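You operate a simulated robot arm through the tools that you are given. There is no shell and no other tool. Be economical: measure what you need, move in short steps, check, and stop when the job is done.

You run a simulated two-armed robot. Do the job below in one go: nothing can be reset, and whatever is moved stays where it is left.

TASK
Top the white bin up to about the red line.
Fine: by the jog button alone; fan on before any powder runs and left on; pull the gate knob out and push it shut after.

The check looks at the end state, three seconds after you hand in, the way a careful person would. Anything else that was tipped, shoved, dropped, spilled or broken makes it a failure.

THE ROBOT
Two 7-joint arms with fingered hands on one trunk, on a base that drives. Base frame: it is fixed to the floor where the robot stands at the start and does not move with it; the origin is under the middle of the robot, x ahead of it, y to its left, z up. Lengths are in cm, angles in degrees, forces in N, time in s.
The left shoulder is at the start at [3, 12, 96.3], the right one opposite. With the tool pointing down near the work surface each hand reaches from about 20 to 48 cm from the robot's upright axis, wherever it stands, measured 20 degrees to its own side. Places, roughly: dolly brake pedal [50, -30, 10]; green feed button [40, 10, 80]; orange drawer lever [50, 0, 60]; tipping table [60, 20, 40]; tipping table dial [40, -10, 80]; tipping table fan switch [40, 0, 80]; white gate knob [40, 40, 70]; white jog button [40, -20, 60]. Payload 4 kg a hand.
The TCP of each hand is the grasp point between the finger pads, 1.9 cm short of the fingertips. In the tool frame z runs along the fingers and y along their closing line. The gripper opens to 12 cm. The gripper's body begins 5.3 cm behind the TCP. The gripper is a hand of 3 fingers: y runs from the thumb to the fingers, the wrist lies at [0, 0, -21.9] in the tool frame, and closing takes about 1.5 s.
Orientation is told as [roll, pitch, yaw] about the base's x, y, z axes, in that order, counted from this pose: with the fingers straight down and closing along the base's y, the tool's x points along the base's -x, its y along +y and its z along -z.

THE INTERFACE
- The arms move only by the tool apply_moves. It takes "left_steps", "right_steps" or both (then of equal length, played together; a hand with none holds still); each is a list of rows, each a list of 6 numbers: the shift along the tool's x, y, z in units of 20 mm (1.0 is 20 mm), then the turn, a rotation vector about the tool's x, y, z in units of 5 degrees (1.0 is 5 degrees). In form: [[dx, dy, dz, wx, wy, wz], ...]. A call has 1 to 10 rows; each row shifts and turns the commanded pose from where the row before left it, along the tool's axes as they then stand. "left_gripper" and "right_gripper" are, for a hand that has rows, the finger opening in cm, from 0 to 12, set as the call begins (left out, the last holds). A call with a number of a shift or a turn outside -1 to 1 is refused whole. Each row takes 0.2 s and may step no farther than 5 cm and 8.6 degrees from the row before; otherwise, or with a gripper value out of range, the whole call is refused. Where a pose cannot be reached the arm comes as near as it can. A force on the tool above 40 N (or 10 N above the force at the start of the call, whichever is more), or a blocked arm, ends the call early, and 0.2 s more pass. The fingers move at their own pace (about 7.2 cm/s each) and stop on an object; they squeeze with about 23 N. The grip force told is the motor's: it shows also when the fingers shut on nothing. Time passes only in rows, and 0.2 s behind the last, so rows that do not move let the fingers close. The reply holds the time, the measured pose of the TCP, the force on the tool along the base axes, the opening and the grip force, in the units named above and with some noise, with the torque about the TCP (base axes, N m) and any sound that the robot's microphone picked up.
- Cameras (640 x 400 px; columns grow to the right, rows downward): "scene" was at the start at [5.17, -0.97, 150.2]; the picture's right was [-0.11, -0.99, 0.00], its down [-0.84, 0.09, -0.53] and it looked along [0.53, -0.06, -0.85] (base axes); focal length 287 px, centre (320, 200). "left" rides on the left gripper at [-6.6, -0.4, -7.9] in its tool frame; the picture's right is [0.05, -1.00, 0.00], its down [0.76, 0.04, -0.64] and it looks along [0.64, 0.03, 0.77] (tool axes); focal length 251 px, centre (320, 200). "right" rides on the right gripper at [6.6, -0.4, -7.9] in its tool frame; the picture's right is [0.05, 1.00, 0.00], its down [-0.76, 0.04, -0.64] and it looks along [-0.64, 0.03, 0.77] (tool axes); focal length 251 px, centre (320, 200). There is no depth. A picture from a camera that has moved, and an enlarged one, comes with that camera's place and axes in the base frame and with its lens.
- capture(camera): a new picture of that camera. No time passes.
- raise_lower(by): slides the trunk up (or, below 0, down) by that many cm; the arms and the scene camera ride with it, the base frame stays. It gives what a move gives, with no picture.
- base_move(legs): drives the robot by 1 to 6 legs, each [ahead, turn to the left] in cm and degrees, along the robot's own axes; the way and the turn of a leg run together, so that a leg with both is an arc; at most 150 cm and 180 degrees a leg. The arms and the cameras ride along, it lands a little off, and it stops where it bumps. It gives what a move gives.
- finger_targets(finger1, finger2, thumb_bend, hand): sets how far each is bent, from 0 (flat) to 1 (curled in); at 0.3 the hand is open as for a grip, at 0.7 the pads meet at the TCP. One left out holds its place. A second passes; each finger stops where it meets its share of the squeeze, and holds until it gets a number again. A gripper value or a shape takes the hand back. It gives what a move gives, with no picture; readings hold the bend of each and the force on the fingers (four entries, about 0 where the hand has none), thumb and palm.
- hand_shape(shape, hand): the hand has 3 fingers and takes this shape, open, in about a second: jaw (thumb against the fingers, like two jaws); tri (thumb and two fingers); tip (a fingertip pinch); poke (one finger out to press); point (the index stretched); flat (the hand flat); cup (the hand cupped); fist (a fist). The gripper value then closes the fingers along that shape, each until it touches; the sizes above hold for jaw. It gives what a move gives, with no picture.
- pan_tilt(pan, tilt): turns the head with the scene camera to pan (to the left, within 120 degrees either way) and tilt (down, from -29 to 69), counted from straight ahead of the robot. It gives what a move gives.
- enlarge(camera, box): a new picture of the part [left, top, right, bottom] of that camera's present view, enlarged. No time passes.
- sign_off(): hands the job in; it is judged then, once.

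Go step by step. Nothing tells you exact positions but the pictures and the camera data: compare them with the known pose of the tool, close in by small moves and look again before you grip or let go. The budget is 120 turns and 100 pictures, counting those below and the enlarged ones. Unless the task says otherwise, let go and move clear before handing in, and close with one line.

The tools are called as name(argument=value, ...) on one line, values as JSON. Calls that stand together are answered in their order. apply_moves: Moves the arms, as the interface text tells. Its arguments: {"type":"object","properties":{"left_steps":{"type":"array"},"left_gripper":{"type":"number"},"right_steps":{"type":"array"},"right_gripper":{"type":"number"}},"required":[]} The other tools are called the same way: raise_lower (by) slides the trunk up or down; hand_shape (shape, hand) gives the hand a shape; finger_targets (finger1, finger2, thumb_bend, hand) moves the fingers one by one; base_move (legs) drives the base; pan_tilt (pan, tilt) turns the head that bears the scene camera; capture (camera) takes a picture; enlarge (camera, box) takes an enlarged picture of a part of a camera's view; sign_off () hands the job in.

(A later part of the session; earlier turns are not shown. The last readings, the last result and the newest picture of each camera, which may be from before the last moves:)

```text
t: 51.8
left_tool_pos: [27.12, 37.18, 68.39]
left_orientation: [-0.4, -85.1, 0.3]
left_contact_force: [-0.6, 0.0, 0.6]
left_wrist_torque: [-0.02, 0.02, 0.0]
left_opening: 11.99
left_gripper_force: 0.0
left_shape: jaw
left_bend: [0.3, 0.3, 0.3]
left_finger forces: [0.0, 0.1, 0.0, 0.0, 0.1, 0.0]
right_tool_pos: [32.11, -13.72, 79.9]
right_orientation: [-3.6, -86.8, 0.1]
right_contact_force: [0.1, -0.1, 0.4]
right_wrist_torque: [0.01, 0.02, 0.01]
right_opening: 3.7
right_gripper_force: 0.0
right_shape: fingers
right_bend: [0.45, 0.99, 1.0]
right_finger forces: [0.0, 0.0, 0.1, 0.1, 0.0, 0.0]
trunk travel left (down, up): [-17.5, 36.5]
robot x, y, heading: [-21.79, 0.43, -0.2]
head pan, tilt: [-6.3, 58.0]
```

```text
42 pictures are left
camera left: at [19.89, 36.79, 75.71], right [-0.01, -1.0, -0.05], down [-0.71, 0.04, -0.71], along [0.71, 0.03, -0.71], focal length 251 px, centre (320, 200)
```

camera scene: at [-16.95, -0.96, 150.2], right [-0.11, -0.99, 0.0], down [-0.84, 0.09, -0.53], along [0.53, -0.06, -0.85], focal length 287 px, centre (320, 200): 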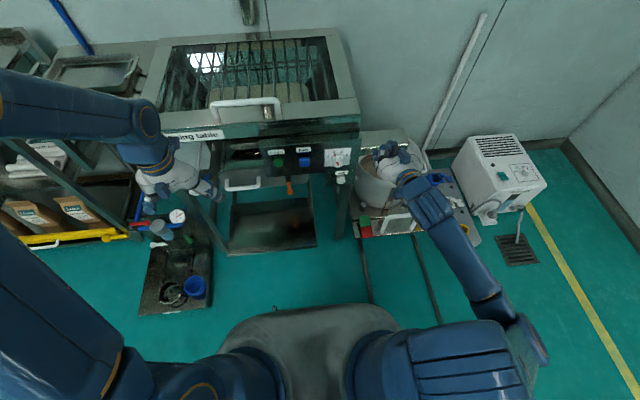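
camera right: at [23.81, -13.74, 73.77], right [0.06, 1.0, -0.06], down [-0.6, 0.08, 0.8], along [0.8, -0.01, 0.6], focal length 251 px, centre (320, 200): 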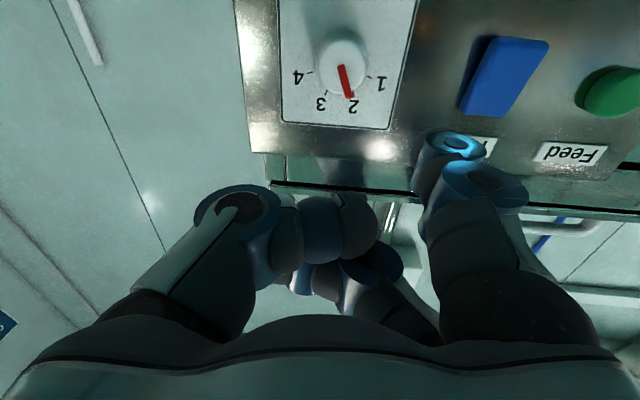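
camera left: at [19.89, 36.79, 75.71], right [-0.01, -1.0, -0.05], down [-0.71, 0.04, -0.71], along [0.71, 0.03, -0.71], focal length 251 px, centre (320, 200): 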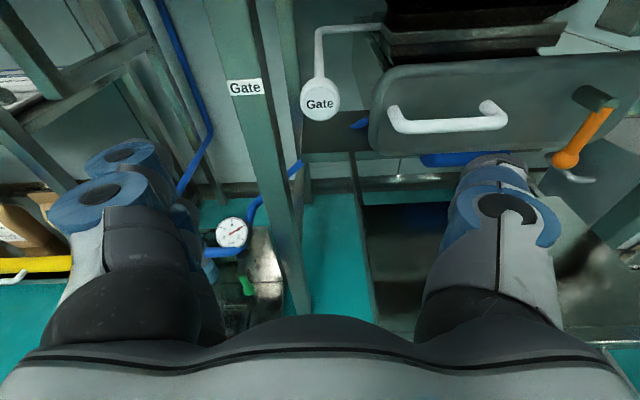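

The knob is at about [44, 37.1, 65.5], roughly 4 cm across. I'll narrow the opening to 7.5 cm and advance most of the way.

apply_moves(left_steps=[[0.5, 0, 1, 0, 0, 0], [0.5, 0, 1, 0, 0, 0], [0.3, 0, 1, 0, 0, 0], [0, 0, 1, 0, 0, 0], [0, 0, 1, 0, 0, 0], [0, 0, 0.5, 0, 0, 0]], left_gripper=7.5)

capture(camera="left")

```text
t: 53.1
left_tool_pos: [37.98, 37.07, 64.78]
left_orientation: [-0.1, -85.1, 0.3]
left_contact_force: [0.5, -1.0, -0.4]
left_wrist_torque: [-0.01, 0.0, 0.0]
left_opening: 7.55
left_gripper_force: 0.0
left_shape: jaw
left_bend: [0.3, 0.3, 0.17]
left_finger forces: [0.1, 0.0, 0.0, 0.0, 0.0, 0.0]
right_tool_pos: [32.14, -13.75, 79.94]
right_orientation: [-3.6, -86.8, 0.1]
right_contact_force: [-0.6, -0.4, -0.5]
right_wrist_torque: [0.0, -0.01, 0.01]
right_opening: 3.7
right_gripper_force: 0.0
right_shape: fingers
right_bend: [0.45, 0.99, 1.0]
right_finger forces: [0.0, 0.1, 0.0, 0.0, 0.0, 0.1]
trunk travel left (down, up): [-17.5, 36.5]
robot x, y, heading: [-21.89, 0.06, 0.1]
head pan, tilt: [-6.3, 58.0]
```

```text
41 pictures are left
camera left: at [30.73, 36.68, 72.13], right [-0.01, -1.0, -0.05], down [-0.71, 0.04, -0.7], along [0.71, 0.03, -0.71], focal length 251 px, centre (320, 200)
```

left: 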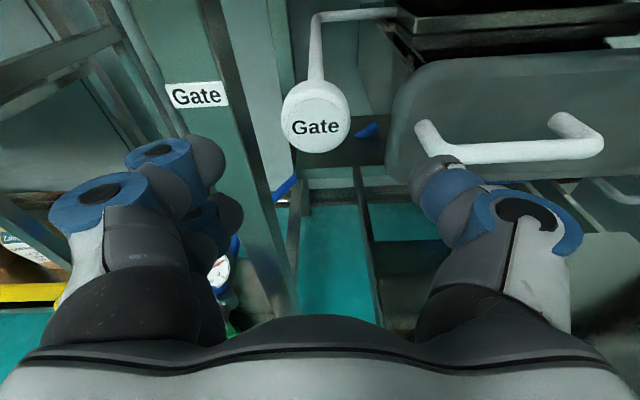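

Knob refined to [43, 37.1, 66]. Moving forward to straddle it.

apply_moves(left_steps=[[-0.4, 0, 0.8, 0, 0, 0], [-0.4, 0, 0.8, 0, 0, 0], [-0.1, 0, 0.8, 0, 0, 0], [0, 0, 0.8, 0, 0, 0]])

capture(camera="left")

```text
t: 54.1
left_tool_pos: [44.62, 37.26, 66.16]
left_orientation: [-0.3, -85.0, 0.2]
left_contact_force: [1.3, -0.1, -0.5]
left_wrist_torque: [0.0, -0.03, 0.02]
left_opening: 7.56
left_gripper_force: 0.0
left_shape: jaw
left_bend: [0.3, 0.3, 0.17]
left_finger forces: [0.0, 0.0, 0.1, 0.0, 0.0, 0.0]
right_tool_pos: [32.12, -13.87, 79.9]
right_orientation: [-3.5, -86.8, -0.1]
right_contact_force: [-0.3, -0.5, -0.3]
right_wrist_torque: [0.02, -0.01, -0.01]
right_opening: 3.7
right_gripper_force: 0.1
right_shape: fingers
right_bend: [0.45, 0.99, 1.0]
right_finger forces: [0.0, 0.0, 0.0, 0.0, 0.1, 0.0]
trunk travel left (down, up): [-17.5, 36.5]
robot x, y, heading: [-22.22, -0.26, -0.0]
head pan, tilt: [-6.3, 58.0]
```

```text
40 pictures are left
camera left: at [37.32, 36.76, 73.45], right [-0.01, -1.0, -0.05], down [-0.71, 0.04, -0.71], along [0.71, 0.03, -0.71], focal length 251 px, centre (320, 200)
```

left: 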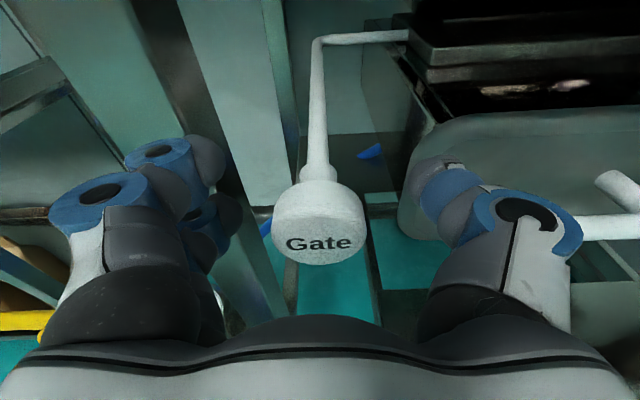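

The knob sits right between the fingers. Closing the grip.

apply_moves(left_steps=[[0, 0, 0, 0, 0, 0], [0, 0, 0, 0, 0, 0], [0, 0, 0, 0, 0, 0], [0, 0, 0, 0, 0, 0], [0, 0, 0, 0, 0, 0], [0, 0, 0, 0, 0, 0], [0, 0, 0, 0, 0, 0]], left_gripper=2)

capture(camera="left")

```text
t: 55.8
left_tool_pos: [44.62, 37.17, 66.09]
left_orientation: [0.0, -85.0, -0.1]
left_contact_force: [0.3, -1.0, 0.2]
left_wrist_torque: [0.0, -0.04, 0.0]
left_opening: 2.1
left_gripper_force: 0.1
left_shape: jaw
left_bend: [0.48, 0.47, 0.87]
left_finger forces: [0.0, 0.9, 0.1, 0.0, 1.6, 0.1]
right_tool_pos: [32.04, -13.76, 79.97]
right_orientation: [-3.6, -86.8, 0.0]
right_contact_force: [-0.6, 0.8, -0.2]
right_wrist_torque: [-0.01, 0.0, 0.01]
right_opening: 3.72
right_gripper_force: 0.0
right_shape: fingers
right_bend: [0.45, 0.99, 1.0]
right_finger forces: [0.0, 0.0, 0.0, 0.0, 0.0, 0.1]
trunk travel left (down, up): [-17.5, 36.5]
robot x, y, heading: [-22.17, -0.06, 0.1]
head pan, tilt: [-6.3, 58.0]
```

```text
39 pictures are left
camera left: at [37.31, 36.75, 73.46], right [-0.01, -1.0, -0.05], down [-0.71, 0.04, -0.71], along [0.71, 0.03, -0.71], focal length 251 px, centre (320, 200)
```

left: 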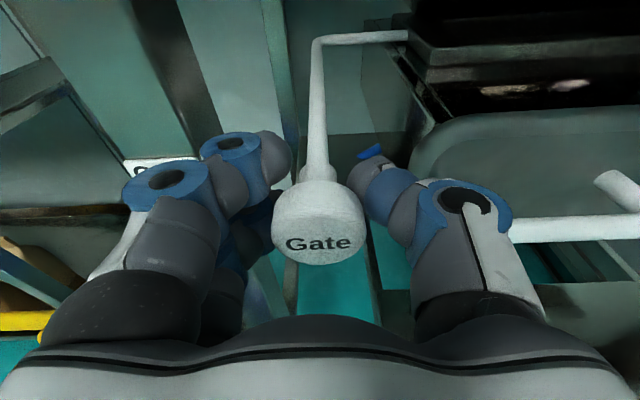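

The tips are closing behind the head around the neck. Close fully, then pull.

apply_moves(left_steps=[[0, 0, 0, 0, 0, 0], [0, 0, 0, 0, 0, 0], [0, 0, 0, 0, 0, 0], [0, 0, 0, 0, 0, 0]], left_gripper=0)

apply_moves(left_steps=[[0, 0, -0.5, 0, 0, 0], [0, 0, -0.5, 0, 0, 0], [0, 0, -0.5, 0, 0, 0]])

capture(camera="left")

```text
t: 56.8
left_tool_pos: [44.63, 36.99, 66.2]
left_orientation: [0.4, -84.9, -0.5]
left_contact_force: [1.6, -8.1, 2.9]
left_wrist_torque: [0.05, 0.02, -0.01]
left_opening: 1.55
left_gripper_force: 23.1
left_shape: jaw
left_bend: [0.78, 1.0, 0.92]
left_finger forces: [6.8, 7.6, 0.0, 0.1, 19.5, 0.0]
right_tool_pos: [32.08, -13.94, 79.9]
right_orientation: [-2.9, -86.8, -0.7]
right_contact_force: [-0.8, -0.4, -0.3]
right_wrist_torque: [0.03, -0.03, 0.03]
right_opening: 3.73
right_gripper_force: 0.1
right_shape: fingers
right_bend: [0.45, 0.99, 1.0]
right_finger forces: [0.0, 0.0, 0.0, 0.0, 0.0, 0.1]
trunk travel left (down, up): [-17.5, 36.5]
robot x, y, heading: [-22.03, -0.43, -0.2]
head pan, tilt: [-6.3, 58.0]
```

```text
t: 57.5
left_tool_pos: [41.29, 37.14, 66.42]
left_orientation: [0.8, -85.0, -0.8]
left_contact_force: [0.7, -10.9, 1.2]
left_wrist_torque: [0.0, 0.02, 0.08]
left_opening: 1.55
left_gripper_force: 23.0
left_shape: jaw
left_bend: [0.78, 1.0, 0.92]
left_finger forces: [3.6, 6.7, 0.0, 0.1, 16.4, 0.0]
right_tool_pos: [31.98, -13.77, 79.92]
right_orientation: [-2.9, -86.8, -0.9]
right_contact_force: [-0.6, 0.1, -0.1]
right_wrist_torque: [-0.02, 0.0, -0.01]
right_opening: 3.71
right_gripper_force: 0.1
right_shape: fingers
right_bend: [0.45, 0.99, 1.0]
right_finger forces: [0.0, 0.0, 0.1, 0.0, 0.0, 0.0]
trunk travel left (down, up): [-17.5, 36.5]
robot x, y, heading: [-22.14, -0.03, -0.0]
head pan, tilt: [-6.3, 58.0]
```

```text
38 pictures are left
camera left: at [34.16, 36.71, 73.66], right [-0.01, -1.0, -0.06], down [-0.71, 0.04, -0.7], along [0.71, 0.03, -0.71], focal length 251 px, centre (320, 200)
```

left: 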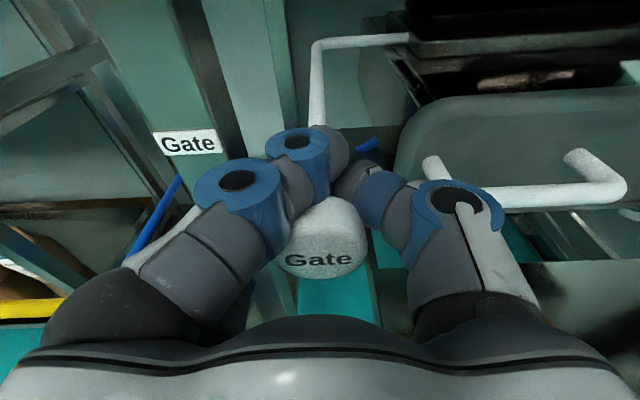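

The knob came along by 3.3 cm with little force. I'll keep pulling until the stop.

apply_moves(left_steps=[[0, 0, -0.5, 0, 0, 0], [0, 0, -0.5, 0, 0, 0], [0, 0, -0.5, 0, 0, 0], [0, 0, -0.5, 0, 0, 0]])

apply_moves(left_steps=[[0, 0, -0.4, 0, 0, 0], [0, 0, -0.4, 0, 0, 0], [0, 0, -0.4, 0, 0, 0], [0, 0, -0.4, 0, 0, 0]])

capture(camera="left")

```text
t: 58.5
left_tool_pos: [37.28, 37.27, 66.57]
left_orientation: [0.0, -84.9, -0.1]
left_contact_force: [2.3, -5.1, -5.8]
left_wrist_torque: [0.04, 0.05, 0.28]
left_opening: 1.43
left_gripper_force: 23.2
left_shape: jaw
left_bend: [0.79, 1.0, 0.92]
left_finger forces: [0.4, 8.4, 0.0, 0.0, 12.3, 0.0]
right_tool_pos: [32.28, -13.84, 79.89]
right_orientation: [-3.6, -86.8, -0.2]
right_contact_force: [1.0, 0.3, -0.2]
right_wrist_torque: [0.0, 0.0, -0.04]
right_opening: 3.7
right_gripper_force: 0.1
right_shape: fingers
right_bend: [0.45, 0.99, 1.0]
right_finger forces: [0.1, 0.0, 0.0, 0.0, 0.0, 0.0]
trunk travel left (down, up): [-17.5, 36.5]
robot x, y, heading: [-22.18, 0.01, 0.0]
head pan, tilt: [-6.3, 58.0]
```

```text
t: 59.2
left_tool_pos: [36.66, 36.99, 67.16]
left_orientation: [0.1, -85.5, -0.3]
left_contact_force: [24.0, -0.9, -9.7]
left_wrist_torque: [-0.06, -0.33, -0.08]
left_opening: 1.17
left_gripper_force: 23.3
left_shape: jaw
left_bend: [0.79, 0.49, 0.88]
left_finger forces: [0.1, 15.6, 0.1, 0.0, 12.6, 0.0]
right_tool_pos: [32.33, -13.77, 79.8]
right_orientation: [-4.3, -86.7, 0.7]
right_contact_force: [-0.4, -0.8, 0.2]
right_wrist_torque: [0.0, 0.01, 0.02]
right_opening: 3.71
right_gripper_force: 0.1
right_shape: fingers
right_bend: [0.45, 0.99, 1.0]
right_finger forces: [0.0, 0.0, 0.0, 0.0, 0.0, 0.1]
trunk travel left (down, up): [-17.5, 36.5]
robot x, y, heading: [-22.5, -0.07, 0.1]
head pan, tilt: [-6.3, 58.0]
stopped in row 3 (left hand): the force on the tool passed its limit at 44 N (the readings are from after the stop); the commanded pose is now the measured one
```

```text
37 pictures are left
camera left: at [29.2, 36.65, 74.49], right [-0.01, -1.0, -0.05], down [-0.7, 0.04, -0.71], along [0.71, 0.03, -0.7], focal length 251 px, centre (320, 200)
```

left: 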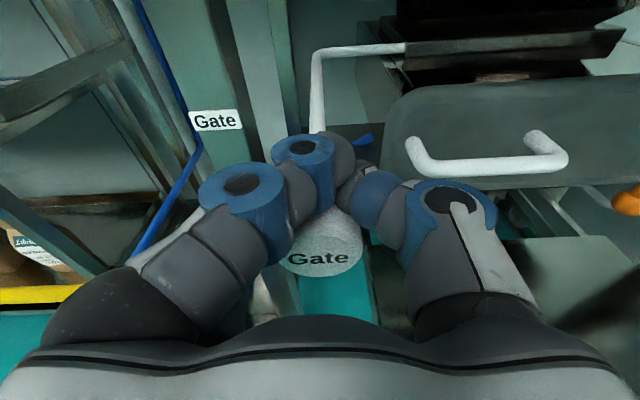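

The gate is out against its stop (about 8 cm). I'll keep the left hand holding it, slightly relaxed, and bring the right finger down in front of the jog button.

apply_moves(left_steps=[[0, 0, 0.1, 0, 0, 0], [0, 0, 0, 0, 0, 0], [0, 0, 0, 0, 0, 0], [0, 0, 0, 0, 0, 0], [0, 0, 0, 0, 0, 0], [0, 0, 0, 0, 0, 0]], right_steps=[[1, -0.5, -0.5, 0, 0, 0], [1, -0.5, -0.5, 0, 0, 0], [1, -0.5, 0, 0, 0, 0], [1, -0.5, 0, 0, 0, 0], [1, -0.3, 0, 0, 0, 0], [0.7, 0, 0, 0, 0, 0]])

capture(camera="right")

enlarge(camera="scene", box=[280, 120, 472, 240])

```text
t: 60.6
left_tool_pos: [36.57, 36.99, 67.24]
left_orientation: [1.2, -85.5, -1.2]
left_contact_force: [26.4, -4.4, -4.6]
left_wrist_torque: [-0.13, -0.37, -0.09]
left_opening: 1.21
left_gripper_force: 22.7
left_shape: jaw
left_bend: [0.79, 0.49, 0.88]
left_finger forces: [0.0, 15.6, 0.0, 0.0, 16.4, 0.0]
right_tool_pos: [29.28, -18.45, 68.48]
right_orientation: [-3.6, -86.8, 0.0]
right_contact_force: [-0.2, -0.4, 0.4]
right_wrist_torque: [-0.01, 0.01, 0.0]
right_opening: 3.72
right_gripper_force: 0.1
right_shape: fingers
right_bend: [0.45, 0.99, 1.0]
right_finger forces: [0.1, 0.0, 0.0, 0.0, 0.0, 0.0]
trunk travel left (down, up): [-17.5, 36.5]
robot x, y, heading: [-22.22, -0.12, 0.1]
head pan, tilt: [-6.3, 58.0]
```

```text
36 pictures are left
camera right: at [20.94, -18.37, 62.4], right [0.06, 1.0, -0.06], down [-0.59, 0.08, 0.8], along [0.8, -0.01, 0.6], focal length 251 px, centre (320, 200)
```

right: 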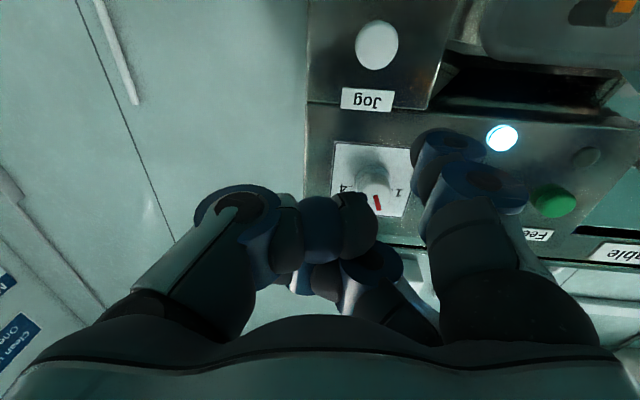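

```text
3.33 times, centred on (376, 180) of scene
camera zoom: at [-16.65, -0.98, 150.19], right [-0.11, -0.99, 0.0], down [-0.84, 0.09, -0.53], along [0.53, -0.06, -0.85], focal length 956 px, centre (133, 267)
```

zoom: 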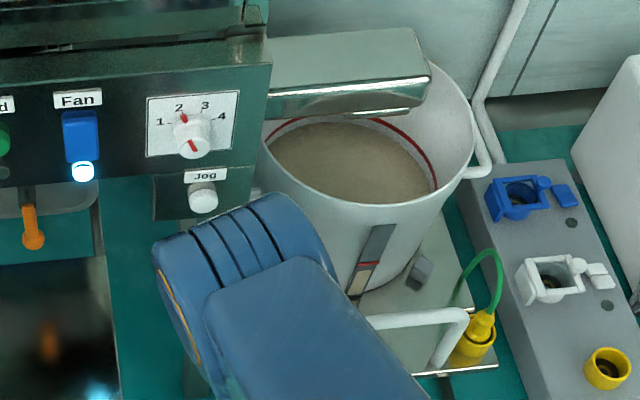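

I have a clear scene view of the powder, its red ring and the sight glass. Jog is at about [45, -15.2, 64.4]; I'll line up the finger in front of it.

apply_moves(right_steps=[[0.3, -0.25, 0.9, 0, 0, 0], [0.3, -0.25, 0.9, 0, 0, 0], [0.3, 0, 0.9, 0, 0, 0], [0.1, 0, 0.9, 0, 0, 0], [0, 0, 0.9, 0, 0, 0]])

enlarge(camera="right", box=[240, 0, 560, 200])

enlarge(camera="scene", box=[300, 120, 460, 220])

```text
t: 61.8
left_tool_pos: [36.52, 37.05, 67.19]
left_orientation: [1.2, -85.6, -1.2]
left_contact_force: [28.1, -4.6, -2.6]
left_wrist_torque: [-0.16, -0.39, -0.13]
left_opening: 1.22
left_gripper_force: 23.2
left_shape: jaw
left_bend: [0.79, 0.49, 0.88]
left_finger forces: [0.0, 16.3, 0.0, 0.0, 17.5, 0.0]
right_tool_pos: [38.18, -19.82, 66.02]
right_orientation: [-3.0, -86.7, -0.4]
right_contact_force: [0.0, -0.9, -0.5]
right_wrist_torque: [0.02, 0.02, 0.02]
right_opening: 3.74
right_gripper_force: 0.0
right_shape: fingers
right_bend: [0.45, 0.99, 1.0]
right_finger forces: [0.1, 0.0, 0.1, 0.0, 0.1, 0.0]
trunk travel left (down, up): [-17.5, 36.5]
robot x, y, heading: [-22.41, -0.0, 0.1]
head pan, tilt: [-6.3, 58.0]
```

```text
2.00 times, centred on (400, 100) of right
camera zoom: at [29.88, -19.8, 59.87], right [0.06, 1.0, -0.06], down [-0.59, 0.08, 0.8], along [0.8, -0.01, 0.6], focal length 503 px, centre (160, 400)
```

zoom: 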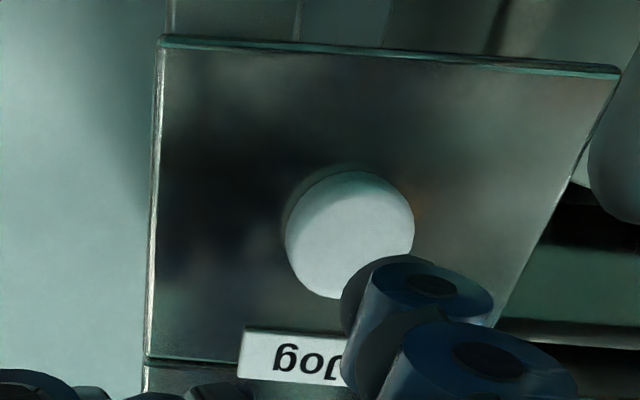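

```text
4.00 times, centred on (380, 170) of scene
camera zoom: at [-16.65, -1.0, 150.19], right [-0.11, -0.99, 0.0], down [-0.84, 0.09, -0.53], along [0.53, -0.06, -0.85], focal length 1147 px, centre (80, 320)
```

zoom: 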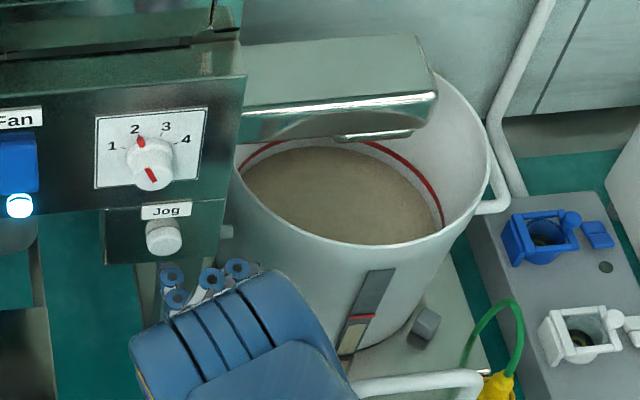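

The finger lines up with the jog button. I'll advance to near contact.

apply_moves(right_steps=[[0, 0, 0.5, 0, 0, 0], [0, 0, 0.5, 0, 0, 0], [0, 0, 0.25, 0, 0, 0]])

apply_moves(right_steps=[[0, 0, 0.2, 0, 0, 0]])

enlarge(camera="right", box=[240, 0, 560, 200])

```text
t: 62.6
left_tool_pos: [36.52, 37.11, 67.23]
left_orientation: [1.1, -85.5, -1.3]
left_contact_force: [29.7, -4.8, -2.7]
left_wrist_torque: [-0.17, -0.39, -0.11]
left_opening: 1.21
left_gripper_force: 23.0
left_shape: jaw
left_bend: [0.79, 0.49, 0.88]
left_finger forces: [0.0, 16.6, 0.1, 0.0, 17.8, 0.1]
right_tool_pos: [40.6, -20.04, 65.71]
right_orientation: [-3.4, -86.5, -0.3]
right_contact_force: [-2.3, 0.4, 0.2]
right_wrist_torque: [0.04, 0.0, 0.12]
right_opening: 3.72
right_gripper_force: 1.7
right_shape: fingers
right_bend: [0.45, 0.99, 1.0]
right_finger forces: [2.2, 0.0, 0.0, 0.1, 0.0, 0.0]
trunk travel left (down, up): [-17.5, 36.5]
robot x, y, heading: [-21.93, 0.2, -0.0]
head pan, tilt: [-6.3, 58.0]
heard: click
```

```text
t: 63.0
left_tool_pos: [36.45, 37.06, 67.19]
left_orientation: [1.1, -85.5, -1.1]
left_contact_force: [31.2, -4.0, -5.3]
left_wrist_torque: [-0.17, -0.42, -0.15]
left_opening: 1.19
left_gripper_force: 22.7
left_shape: jaw
left_bend: [0.79, 0.49, 0.88]
left_finger forces: [0.0, 17.3, 0.0, 0.1, 17.4, 0.0]
right_tool_pos: [40.93, -20.01, 65.59]
right_orientation: [-4.0, -86.6, 0.3]
right_contact_force: [-10.9, -2.2, 0.4]
right_wrist_torque: [0.06, 0.1, 0.59]
right_opening: 3.71
right_gripper_force: 5.9
right_shape: fingers
right_bend: [0.45, 0.99, 1.0]
right_finger forces: [11.7, 0.0, 0.1, 0.0, 0.1, 0.0]
trunk travel left (down, up): [-17.5, 36.5]
robot x, y, heading: [-22.12, 0.01, 0.3]
head pan, tilt: [-6.3, 58.0]
```

```text
2.00 times, centred on (400, 100) of right
camera zoom: at [32.54, -19.99, 59.56], right [0.06, 1.0, -0.06], down [-0.59, 0.08, 0.8], along [0.8, -0.01, 0.6], focal length 503 px, centre (160, 400)
```

zoom: 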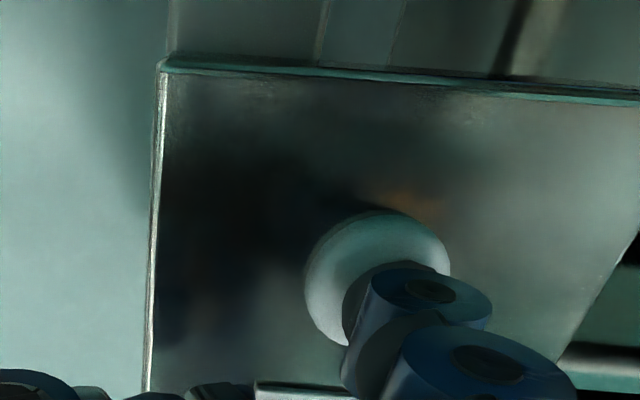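

The jog clicked and is held. Check the bin now.

enlarge(camera="scene", box=[340, 130, 420, 220])

```text
4.44 times, centred on (380, 175) of scene
camera zoom: at [-16.72, -0.99, 150.19], right [-0.11, -0.99, 0.0], down [-0.84, 0.09, -0.53], along [0.53, -0.06, -0.85], focal length 1275 px, centre (53, 311)
```

zoom: 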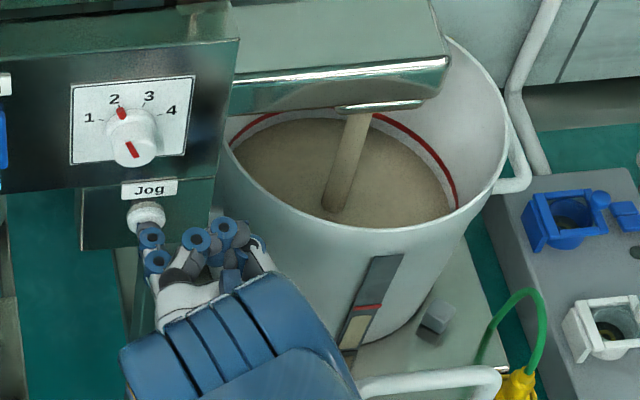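

Powder is running. Hold for about 1 s more and look again.

apply_moves(right_steps=[[0, 0, 0, 0, 0, 0], [0, 0, 0, 0, 0, 0], [0, 0, 0, 0, 0, 0]])

enlarge(camera="scene", box=[340, 130, 420, 220])

```text
t: 63.8
left_tool_pos: [36.52, 37.11, 67.18]
left_orientation: [1.1, -85.5, -1.2]
left_contact_force: [33.2, -4.6, -6.8]
left_wrist_torque: [-0.16, -0.44, -0.16]
left_opening: 1.2
left_gripper_force: 23.8
left_shape: jaw
left_bend: [0.79, 0.49, 0.87]
left_finger forces: [0.0, 18.0, 0.0, 0.0, 16.9, 0.0]
right_tool_pos: [40.96, -20.09, 65.74]
right_orientation: [-3.7, -86.5, 0.2]
right_contact_force: [-18.4, -4.1, -0.2]
right_wrist_torque: [-0.02, 0.16, 0.94]
right_opening: 3.73
right_gripper_force: 8.8
right_shape: fingers
right_bend: [0.45, 0.99, 1.0]
right_finger forces: [18.8, 0.0, 0.0, 0.0, 0.0, 0.0]
trunk travel left (down, up): [-17.5, 36.5]
robot x, y, heading: [-21.84, -0.2, 0.1]
head pan, tilt: [-6.3, 58.0]
```

```text
4.44 times, centred on (380, 175) of scene
camera zoom: at [-16.75, -0.99, 150.19], right [-0.11, -0.99, 0.0], down [-0.84, 0.09, -0.53], along [0.53, -0.06, -0.85], focal length 1275 px, centre (53, 311)
```

zoom: 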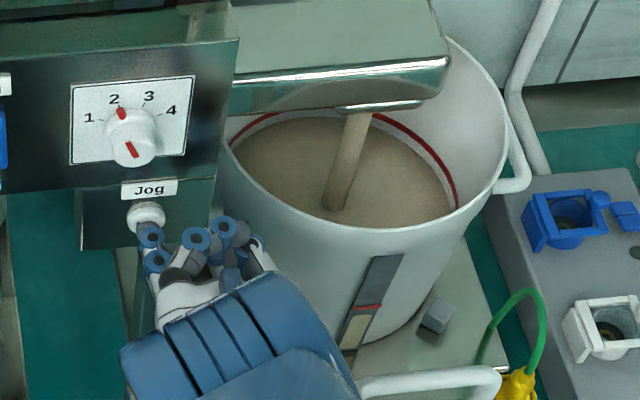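

Flow is slow and fine. I'll hold 2 s more and ease the left pull a bit.

apply_moves(right_steps=[[0, 0, -0.05, 0, 0, 0], [0, 0, 0, 0, 0, 0], [0, 0, 0, 0, 0, 0], [0, 0, 0, 0, 0, 0], [0, 0, 0, 0, 0, 0], [0, 0, 0, 0, 0, 0], [0, 0, 0, 0, 0, 0], [0, 0, 0, 0, 0, 0], [0, 0, 0, 0, 0, 0]], left_steps=[[0, 0, 0.15, 0, 0, 0], [0, 0, 0, 0, 0, 0], [0, 0, 0, 0, 0, 0], [0, 0, 0, 0, 0, 0], [0, 0, 0, 0, 0, 0], [0, 0, 0, 0, 0, 0], [0, 0, 0, 0, 0, 0], [0, 0, 0, 0, 0, 0], [0, 0, 0, 0, 0, 0]])

enlarge(camera="scene", box=[360, 140, 408, 220])

```text
t: 65.8
left_tool_pos: [36.64, 37.02, 67.21]
left_orientation: [1.2, -85.5, -1.3]
left_contact_force: [9.5, -5.7, -5.5]
left_wrist_torque: [-0.07, -0.15, -0.03]
left_opening: 1.28
left_gripper_force: 23.1
left_shape: jaw
left_bend: [0.79, 0.99, 0.9]
left_finger forces: [0.0, 10.2, 0.1, 0.0, 11.8, 0.1]
right_tool_pos: [40.79, -20.07, 65.94]
right_orientation: [-3.3, -86.8, -0.1]
right_contact_force: [-10.9, -2.1, -0.5]
right_wrist_torque: [-0.02, 0.12, 0.54]
right_opening: 3.79
right_gripper_force: 5.2
right_shape: fingers
right_bend: [0.45, 0.99, 1.0]
right_finger forces: [10.4, 0.0, 0.0, 0.0, 0.0, 0.1]
trunk travel left (down, up): [-17.5, 36.5]
robot x, y, heading: [-22.0, -0.09, -0.0]
head pan, tilt: [-6.3, 58.0]
```

```text
5.00 times, centred on (384, 180) of scene
camera zoom: at [-16.91, -1.0, 150.19], right [-0.11, -0.99, 0.0], down [-0.84, 0.09, -0.53], along [0.53, -0.06, -0.85], focal length 1434 px, centre (0, 300)
```

zoom: 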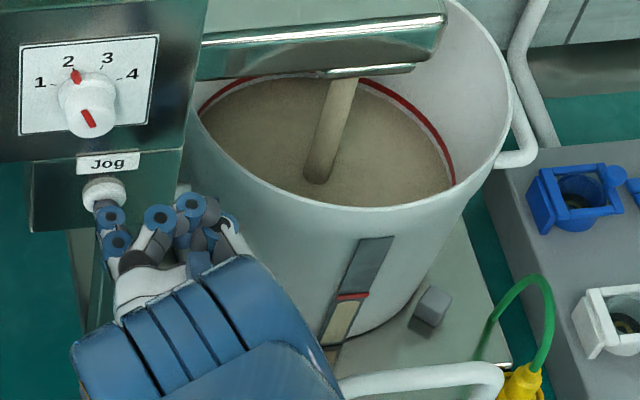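

Close now. Zoom further on the ring and the sight glass.

enlarge(camera="scene", box=[420, 150, 460, 190])

enlarge(camera="scene", box=[380, 180, 412, 212])

```text
10.00 times, centred on (440, 170) of scene
camera zoom: at [-16.91, -1.0, 150.19], right [-0.11, -0.99, 0.0], down [-0.84, 0.09, -0.53], along [0.53, -0.06, -0.85], focal length 2868 px, centre (-880, 500)
```

zoom: 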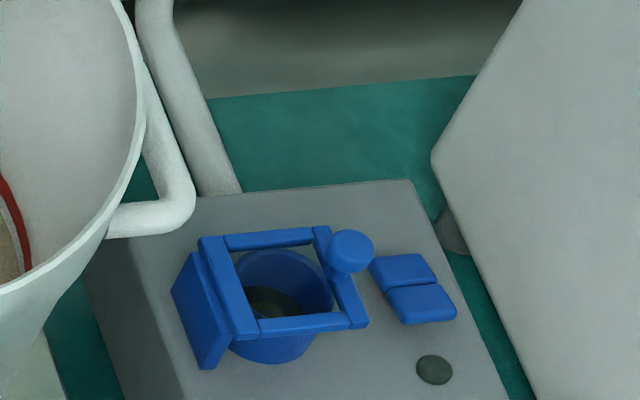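

```text
12.50 times, centred on (396, 196) of scene
camera zoom: at [-16.91, -1.0, 150.19], right [-0.11, -0.99, 0.0], down [-0.84, 0.09, -0.53], along [0.53, -0.06, -0.85], focal length 3585 px, centre (-630, 250)
```

zoom: 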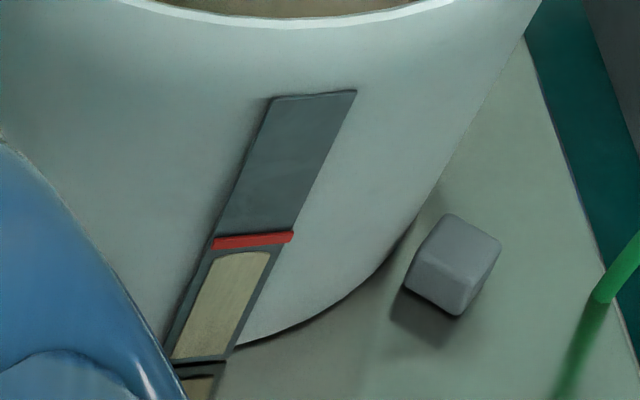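

enlarge(camera="scene", box=[392, 148, 464, 193])

```text
8.89 times, centred on (428, 170) of scene
camera zoom: at [-16.91, -1.0, 150.19], right [-0.11, -0.99, 0.0], down [-0.84, 0.09, -0.53], along [0.53, -0.06, -0.85], focal length 2549 px, centre (-640, 462)
```

zoom: 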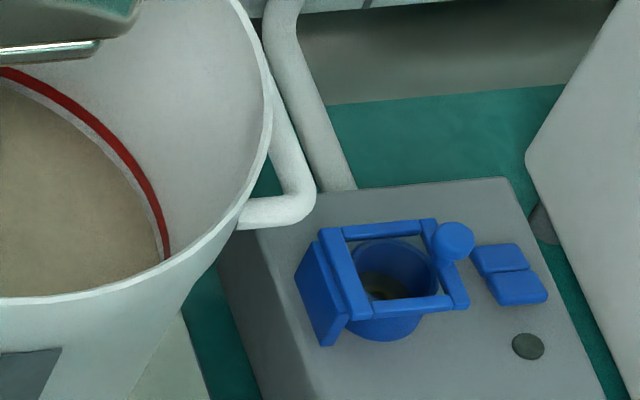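

The gap is about one line-width. Hold about 1.4 s more.

apply_moves(right_steps=[[0, 0, 0, 0, 0, 0], [0, 0, 0, 0, 0, 0], [0, 0, 0, 0, 0, 0], [0, 0, 0, 0, 0, 0], [0, 0, 0, 0, 0, 0], [0, 0, 0, 0, 0, 0]])

enlarge(camera="scene", box=[392, 148, 464, 193])

enlarge(camera="scene", box=[380, 180, 412, 212])

```text
t: 67.2
left_tool_pos: [36.67, 37.14, 67.16]
left_orientation: [1.1, -85.6, -1.2]
left_contact_force: [9.8, -4.1, -5.9]
left_wrist_torque: [-0.1, -0.16, 0.0]
left_opening: 1.29
left_gripper_force: 23.3
left_shape: jaw
left_bend: [0.79, 0.99, 0.9]
left_finger forces: [0.1, 10.1, 0.1, 0.0, 11.4, 0.0]
right_tool_pos: [40.84, -20.0, 65.93]
right_orientation: [-3.4, -86.9, 0.0]
right_contact_force: [-10.3, -1.5, -0.9]
right_wrist_torque: [-0.01, 0.15, 0.51]
right_opening: 3.76
right_gripper_force: 5.3
right_shape: fingers
right_bend: [0.45, 0.99, 1.0]
right_finger forces: [10.1, 0.1, 0.0, 0.1, 0.0, 0.0]
trunk travel left (down, up): [-17.5, 36.5]
robot x, y, heading: [-21.97, 0.06, -0.1]
head pan, tilt: [-6.3, 58.0]
```

```text
8.89 times, centred on (428, 170) of scene
camera zoom: at [-16.9, -0.99, 150.19], right [-0.11, -0.99, 0.0], down [-0.84, 0.09, -0.53], along [0.53, -0.06, -0.85], focal length 2549 px, centre (-640, 462)
```

zoom: 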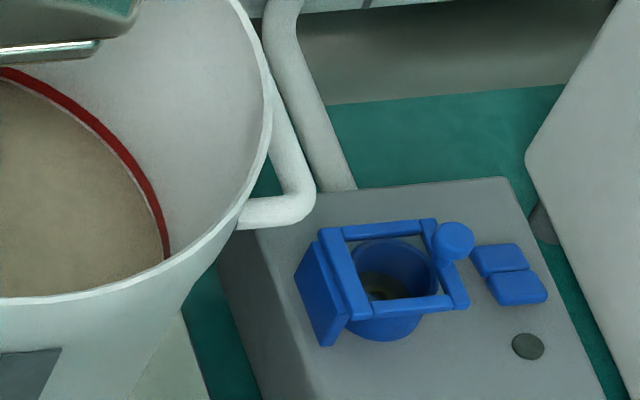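

```text
12.50 times, centred on (396, 196) of scene
camera zoom: at [-16.9, -0.99, 150.19], right [-0.11, -0.99, 0.0], down [-0.84, 0.09, -0.53], along [0.53, -0.06, -0.85], focal length 3585 px, centre (-630, 250)
```

zoom: 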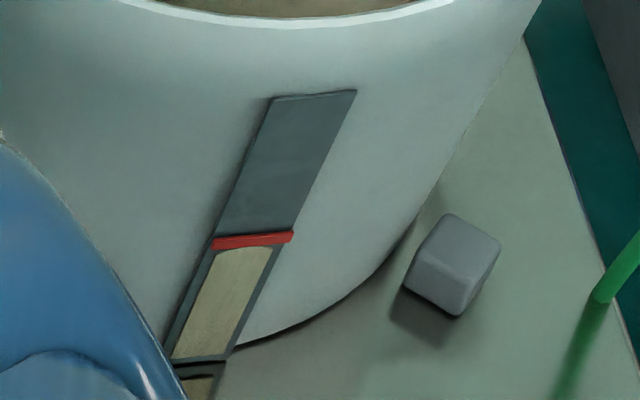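

Almost there. Hold about 1 s more, then release in the same move.

apply_moves(right_steps=[[0, 0, 0, 0, 0, 0], [0, 0, 0, 0, 0, 0], [0, 0, 0, 0, 0, 0], [0, 0, 0, 0, 0, 0], [0, 0, 0, 0, 0, 0], [0, 0, -1, 0, 0, 0], [0, 0, -1, 0, 0, 0], [0, 0, -1, 0, 0, 0]])

enlarge(camera="scene", box=[360, 140, 456, 200])

enlarge(camera="scene", box=[380, 180, 412, 212])

```text
t: 69.0
left_tool_pos: [36.68, 37.16, 67.29]
left_orientation: [1.0, -85.6, -1.2]
left_contact_force: [7.9, -4.3, -3.2]
left_wrist_torque: [-0.06, -0.13, -0.02]
left_opening: 1.32
left_gripper_force: 22.8
left_shape: jaw
left_bend: [0.79, 0.99, 0.91]
left_finger forces: [0.1, 9.5, 0.0, 0.1, 12.0, 0.0]
right_tool_pos: [34.97, -19.57, 66.09]
right_orientation: [-3.3, -86.9, -0.3]
right_contact_force: [0.4, 0.0, -0.3]
right_wrist_torque: [-0.05, -0.03, 0.0]
right_opening: 3.72
right_gripper_force: 0.2
right_shape: fingers
right_bend: [0.45, 0.99, 1.0]
right_finger forces: [0.0, 0.1, 0.1, 0.0, 0.0, 0.0]
trunk travel left (down, up): [-17.5, 36.5]
robot x, y, heading: [-22.42, -0.04, -0.2]
head pan, tilt: [-6.3, 58.0]
```

```text
6.67 times, centred on (408, 170) of scene
camera zoom: at [-16.84, -0.98, 150.19], right [-0.11, -0.99, 0.0], down [-0.84, 0.09, -0.53], along [0.53, -0.06, -0.85], focal length 1912 px, centre (-267, 400)
```

zoom: 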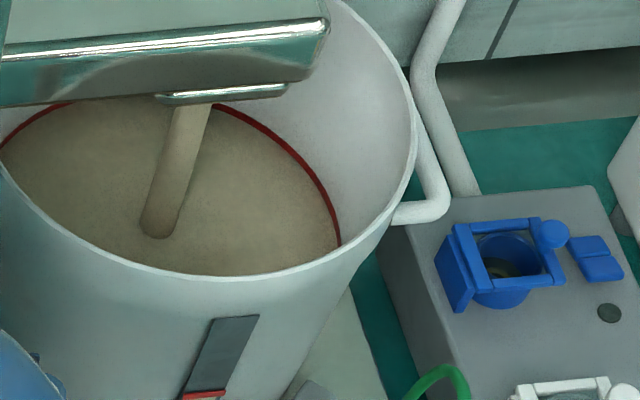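

```text
12.50 times, centred on (396, 196) of scene
camera zoom: at [-16.84, -0.98, 150.19], right [-0.11, -0.99, 0.0], down [-0.84, 0.09, -0.53], along [0.53, -0.06, -0.85], focal length 3585 px, centre (-630, 250)
```

zoom: 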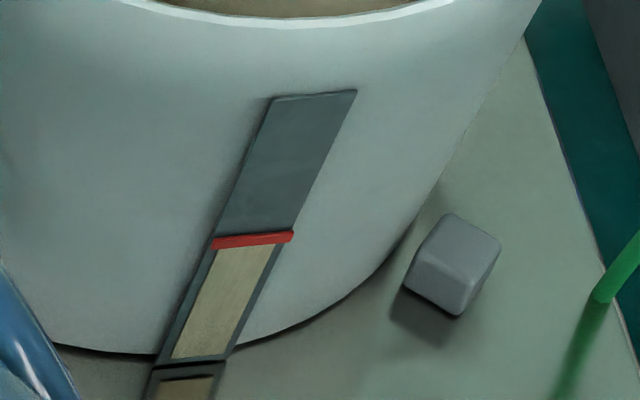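

The level is at the line but powder is still running right after release, so I'll push the gate shut now.

apply_moves(left_steps=[[0, 0, 0.9, 0, 0, 0], [0, 0, 0.9, 0, 0, 0], [0, 0, 0.9, 0, 0, 0], [0, 0, 0.9, 0, 0, 0], [0, 0, 0.4, 0, 0, 0]])

enlarge(camera="scene", box=[320, 140, 448, 220])

capture(camera="left")

```text
t: 70.2
left_tool_pos: [44.8, 37.33, 66.87]
left_orientation: [1.9, -85.9, -1.9]
left_contact_force: [-1.8, 10.9, 16.9]
left_wrist_torque: [0.07, 0.14, 0.17]
left_opening: 1.28
left_gripper_force: 23.0
left_shape: jaw
left_bend: [0.79, 1.0, 0.93]
left_finger forces: [0.1, 11.7, 0.1, 0.0, 16.1, 0.0]
right_tool_pos: [34.88, -19.52, 66.22]
right_orientation: [-3.6, -86.9, 0.2]
right_contact_force: [-0.2, -0.6, -1.1]
right_wrist_torque: [0.02, -0.04, -0.02]
right_opening: 3.72
right_gripper_force: 0.0
right_shape: fingers
right_bend: [0.45, 0.99, 1.0]
right_finger forces: [0.0, 0.1, 0.1, 0.0, 0.1, 0.0]
trunk travel left (down, up): [-17.5, 36.5]
robot x, y, heading: [-21.96, -0.1, 0.2]
head pan, tilt: [-6.3, 58.0]
```

```text
5.00 times, centred on (384, 180) of scene
camera zoom: at [-17.17, -0.97, 150.22], right [-0.11, -0.99, 0.0], down [-0.84, 0.09, -0.53], along [0.53, -0.06, -0.85], focal length 1434 px, centre (0, 300)
```

zoom: 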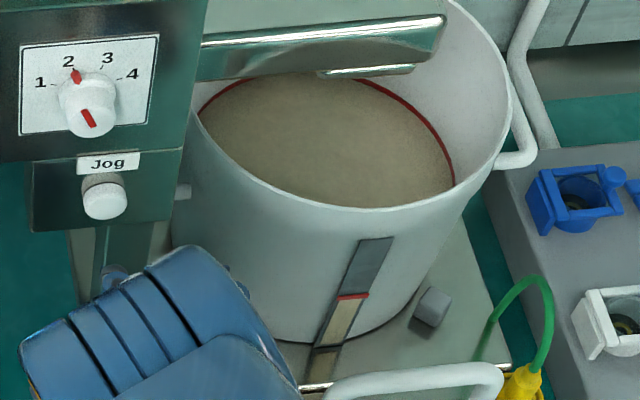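

```text
20 pictures are left
camera left: at [37.43, 36.97, 74.15], right [0.0, -1.0, -0.06], down [-0.7, 0.04, -0.72], along [0.72, 0.04, -0.7], focal length 251 px, centre (320, 200)
```

left: 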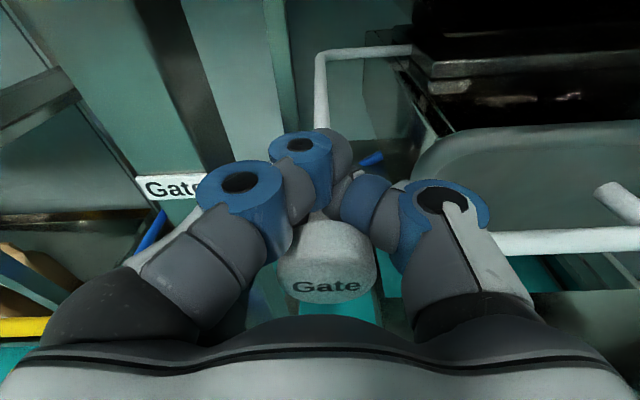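

The flow has stopped with the level at the line. I'll push the gate a little further to make sure it's home.

apply_moves(left_steps=[[0.1, 0, 0.2, 0, 0, 0], [0.1, 0, 0.2, 0, 0, 0], [0, 0, 0.2, 0, 0, 0]])

enlarge(camera="left", box=[200, 20, 440, 320])

```text
t: 71.0
left_tool_pos: [45.93, 37.31, 66.86]
left_orientation: [3.9, -86.2, -4.0]
left_contact_force: [-2.0, 11.2, 25.7]
left_wrist_torque: [-0.02, 0.15, 0.22]
left_opening: 1.33
left_gripper_force: 22.8
left_shape: jaw
left_bend: [0.79, 1.0, 0.93]
left_finger forces: [0.1, 13.3, 0.0, 0.0, 23.6, 0.1]
right_tool_pos: [34.87, -19.66, 66.22]
right_orientation: [-3.1, -87.0, -0.3]
right_contact_force: [-0.5, 0.1, 0.0]
right_wrist_torque: [0.02, -0.01, -0.01]
right_opening: 3.72
right_gripper_force: 0.1
right_shape: fingers
right_bend: [0.45, 0.99, 1.0]
right_finger forces: [0.1, 0.1, 0.0, 0.0, 0.0, 0.0]
trunk travel left (down, up): [-17.5, 36.5]
robot x, y, heading: [-22.18, -0.1, -0.1]
head pan, tilt: [-6.3, 58.0]
```

```text
1.33 times, centred on (320, 170) of left
camera zoom: at [38.49, 36.88, 74.0], right [0.0, -1.0, -0.06], down [-0.69, 0.04, -0.72], along [0.72, 0.04, -0.69], focal length 335 px, centre (320, 240)
```

zoom: 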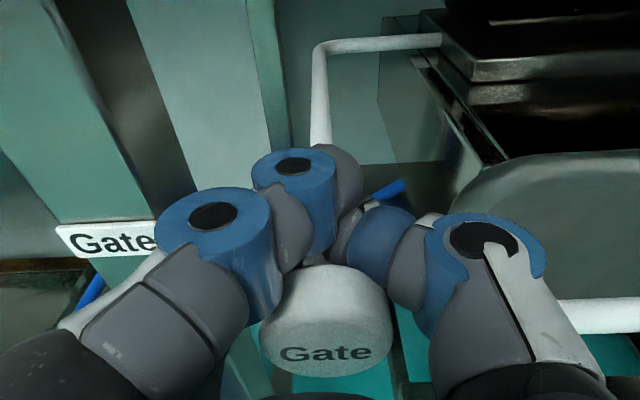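

The knob's label is back to about x = 42.6, where it started. I'll relieve the vertical load and nudge until it resists.

apply_moves(left_steps=[[-0.2, 0, 0.1, 0, 0, 0], [-0.2, 0, 0.15, 0, 0, 0], [0, 0, 0.15, 0, 0, 0], [0, 0, 0.15, 0, 0, 0]])

enlarge(camera="left", box=[200, 20, 440, 320])

```text
t: 72.0
left_tool_pos: [46.34, 37.27, 66.9]
left_orientation: [0.1, -85.6, 0.1]
left_contact_force: [-23.4, 14.9, 9.9]
left_wrist_torque: [0.24, 0.31, 0.23]
left_opening: 1.54
left_gripper_force: 23.1
left_shape: jaw
left_bend: [0.79, 0.48, 0.96]
left_finger forces: [0.0, 20.7, 0.0, 0.1, 10.7, 0.0]
left hand out of reach, approached as far as the arm can: row 4
right_tool_pos: [34.82, -19.58, 66.29]
right_orientation: [-4.2, -87.1, 0.8]
right_contact_force: [-0.9, 0.5, -0.3]
right_wrist_torque: [0.01, 0.02, 0.03]
right_opening: 3.71
right_gripper_force: 0.2
right_shape: fingers
right_bend: [0.45, 0.99, 1.0]
right_finger forces: [0.0, 0.1, 0.1, 0.1, 0.1, 0.1]
trunk travel left (down, up): [-17.5, 36.5]
robot x, y, heading: [-22.13, -0.09, -0.2]
head pan, tilt: [-6.3, 58.0]
```

```text
1.33 times, centred on (320, 170) of left
camera zoom: at [39.07, 36.79, 74.16], right [0.0, -1.0, -0.05], down [-0.7, 0.04, -0.71], along [0.71, 0.04, -0.7], focal length 335 px, centre (320, 240)
```

zoom: 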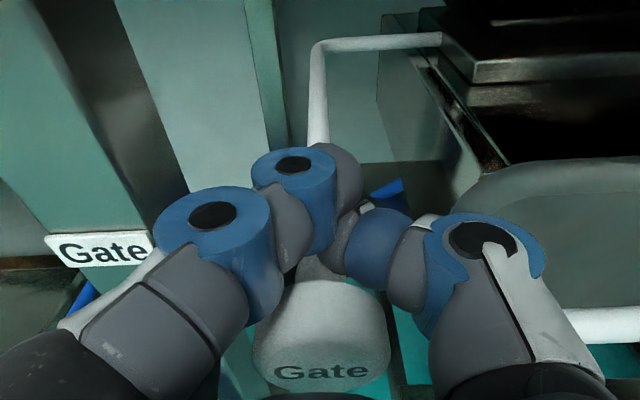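

It now resists firmly, so the gate is shut. Open the hand in place, then withdraw straight back.

apply_moves(left_steps=[[0, 0, 0, 0, 0, 0], [0, 0, 0, 0, 0, 0], [0, 0, 0, 0, 0, 0], [0, 0, 0, 0, 0, 0], [0, 0, 0, 0, 0, 0], [0, 0, 0, 0, 0, 0]], left_gripper=7.5)

capture(camera="left")

```text
t: 73.4
left_tool_pos: [46.66, 37.06, 66.96]
left_orientation: [1.0, -85.6, -1.2]
left_contact_force: [-0.4, 0.2, 0.2]
left_wrist_torque: [0.01, 0.0, -0.02]
left_opening: 7.43
left_gripper_force: 0.0
left_shape: jaw
left_bend: [0.3, 0.3, 0.91]
left_finger forces: [0.0, 0.0, 0.0, 0.1, 0.0, 0.0]
right_tool_pos: [34.95, -19.6, 66.08]
right_orientation: [-3.5, -86.7, 0.0]
right_contact_force: [0.0, -0.5, -0.2]
right_wrist_torque: [0.0, 0.0, 0.03]
right_opening: 3.72
right_gripper_force: 0.1
right_shape: fingers
right_bend: [0.45, 0.99, 1.0]
right_finger forces: [0.0, 0.0, 0.1, 0.1, 0.1, 0.0]
trunk travel left (down, up): [-17.5, 36.5]
robot x, y, heading: [-21.97, 0.31, -0.1]
head pan, tilt: [-6.3, 58.0]
```

```text
17 pictures are left
camera left: at [39.34, 36.65, 74.15], right [-0.01, -1.0, -0.06], down [-0.7, 0.04, -0.71], along [0.71, 0.03, -0.7], focal length 251 px, centre (320, 200)
```

left: 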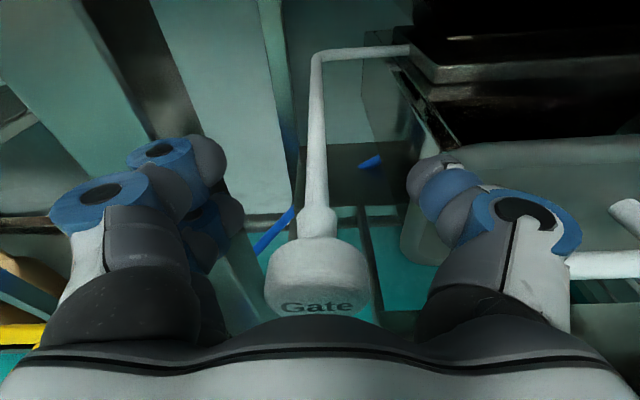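

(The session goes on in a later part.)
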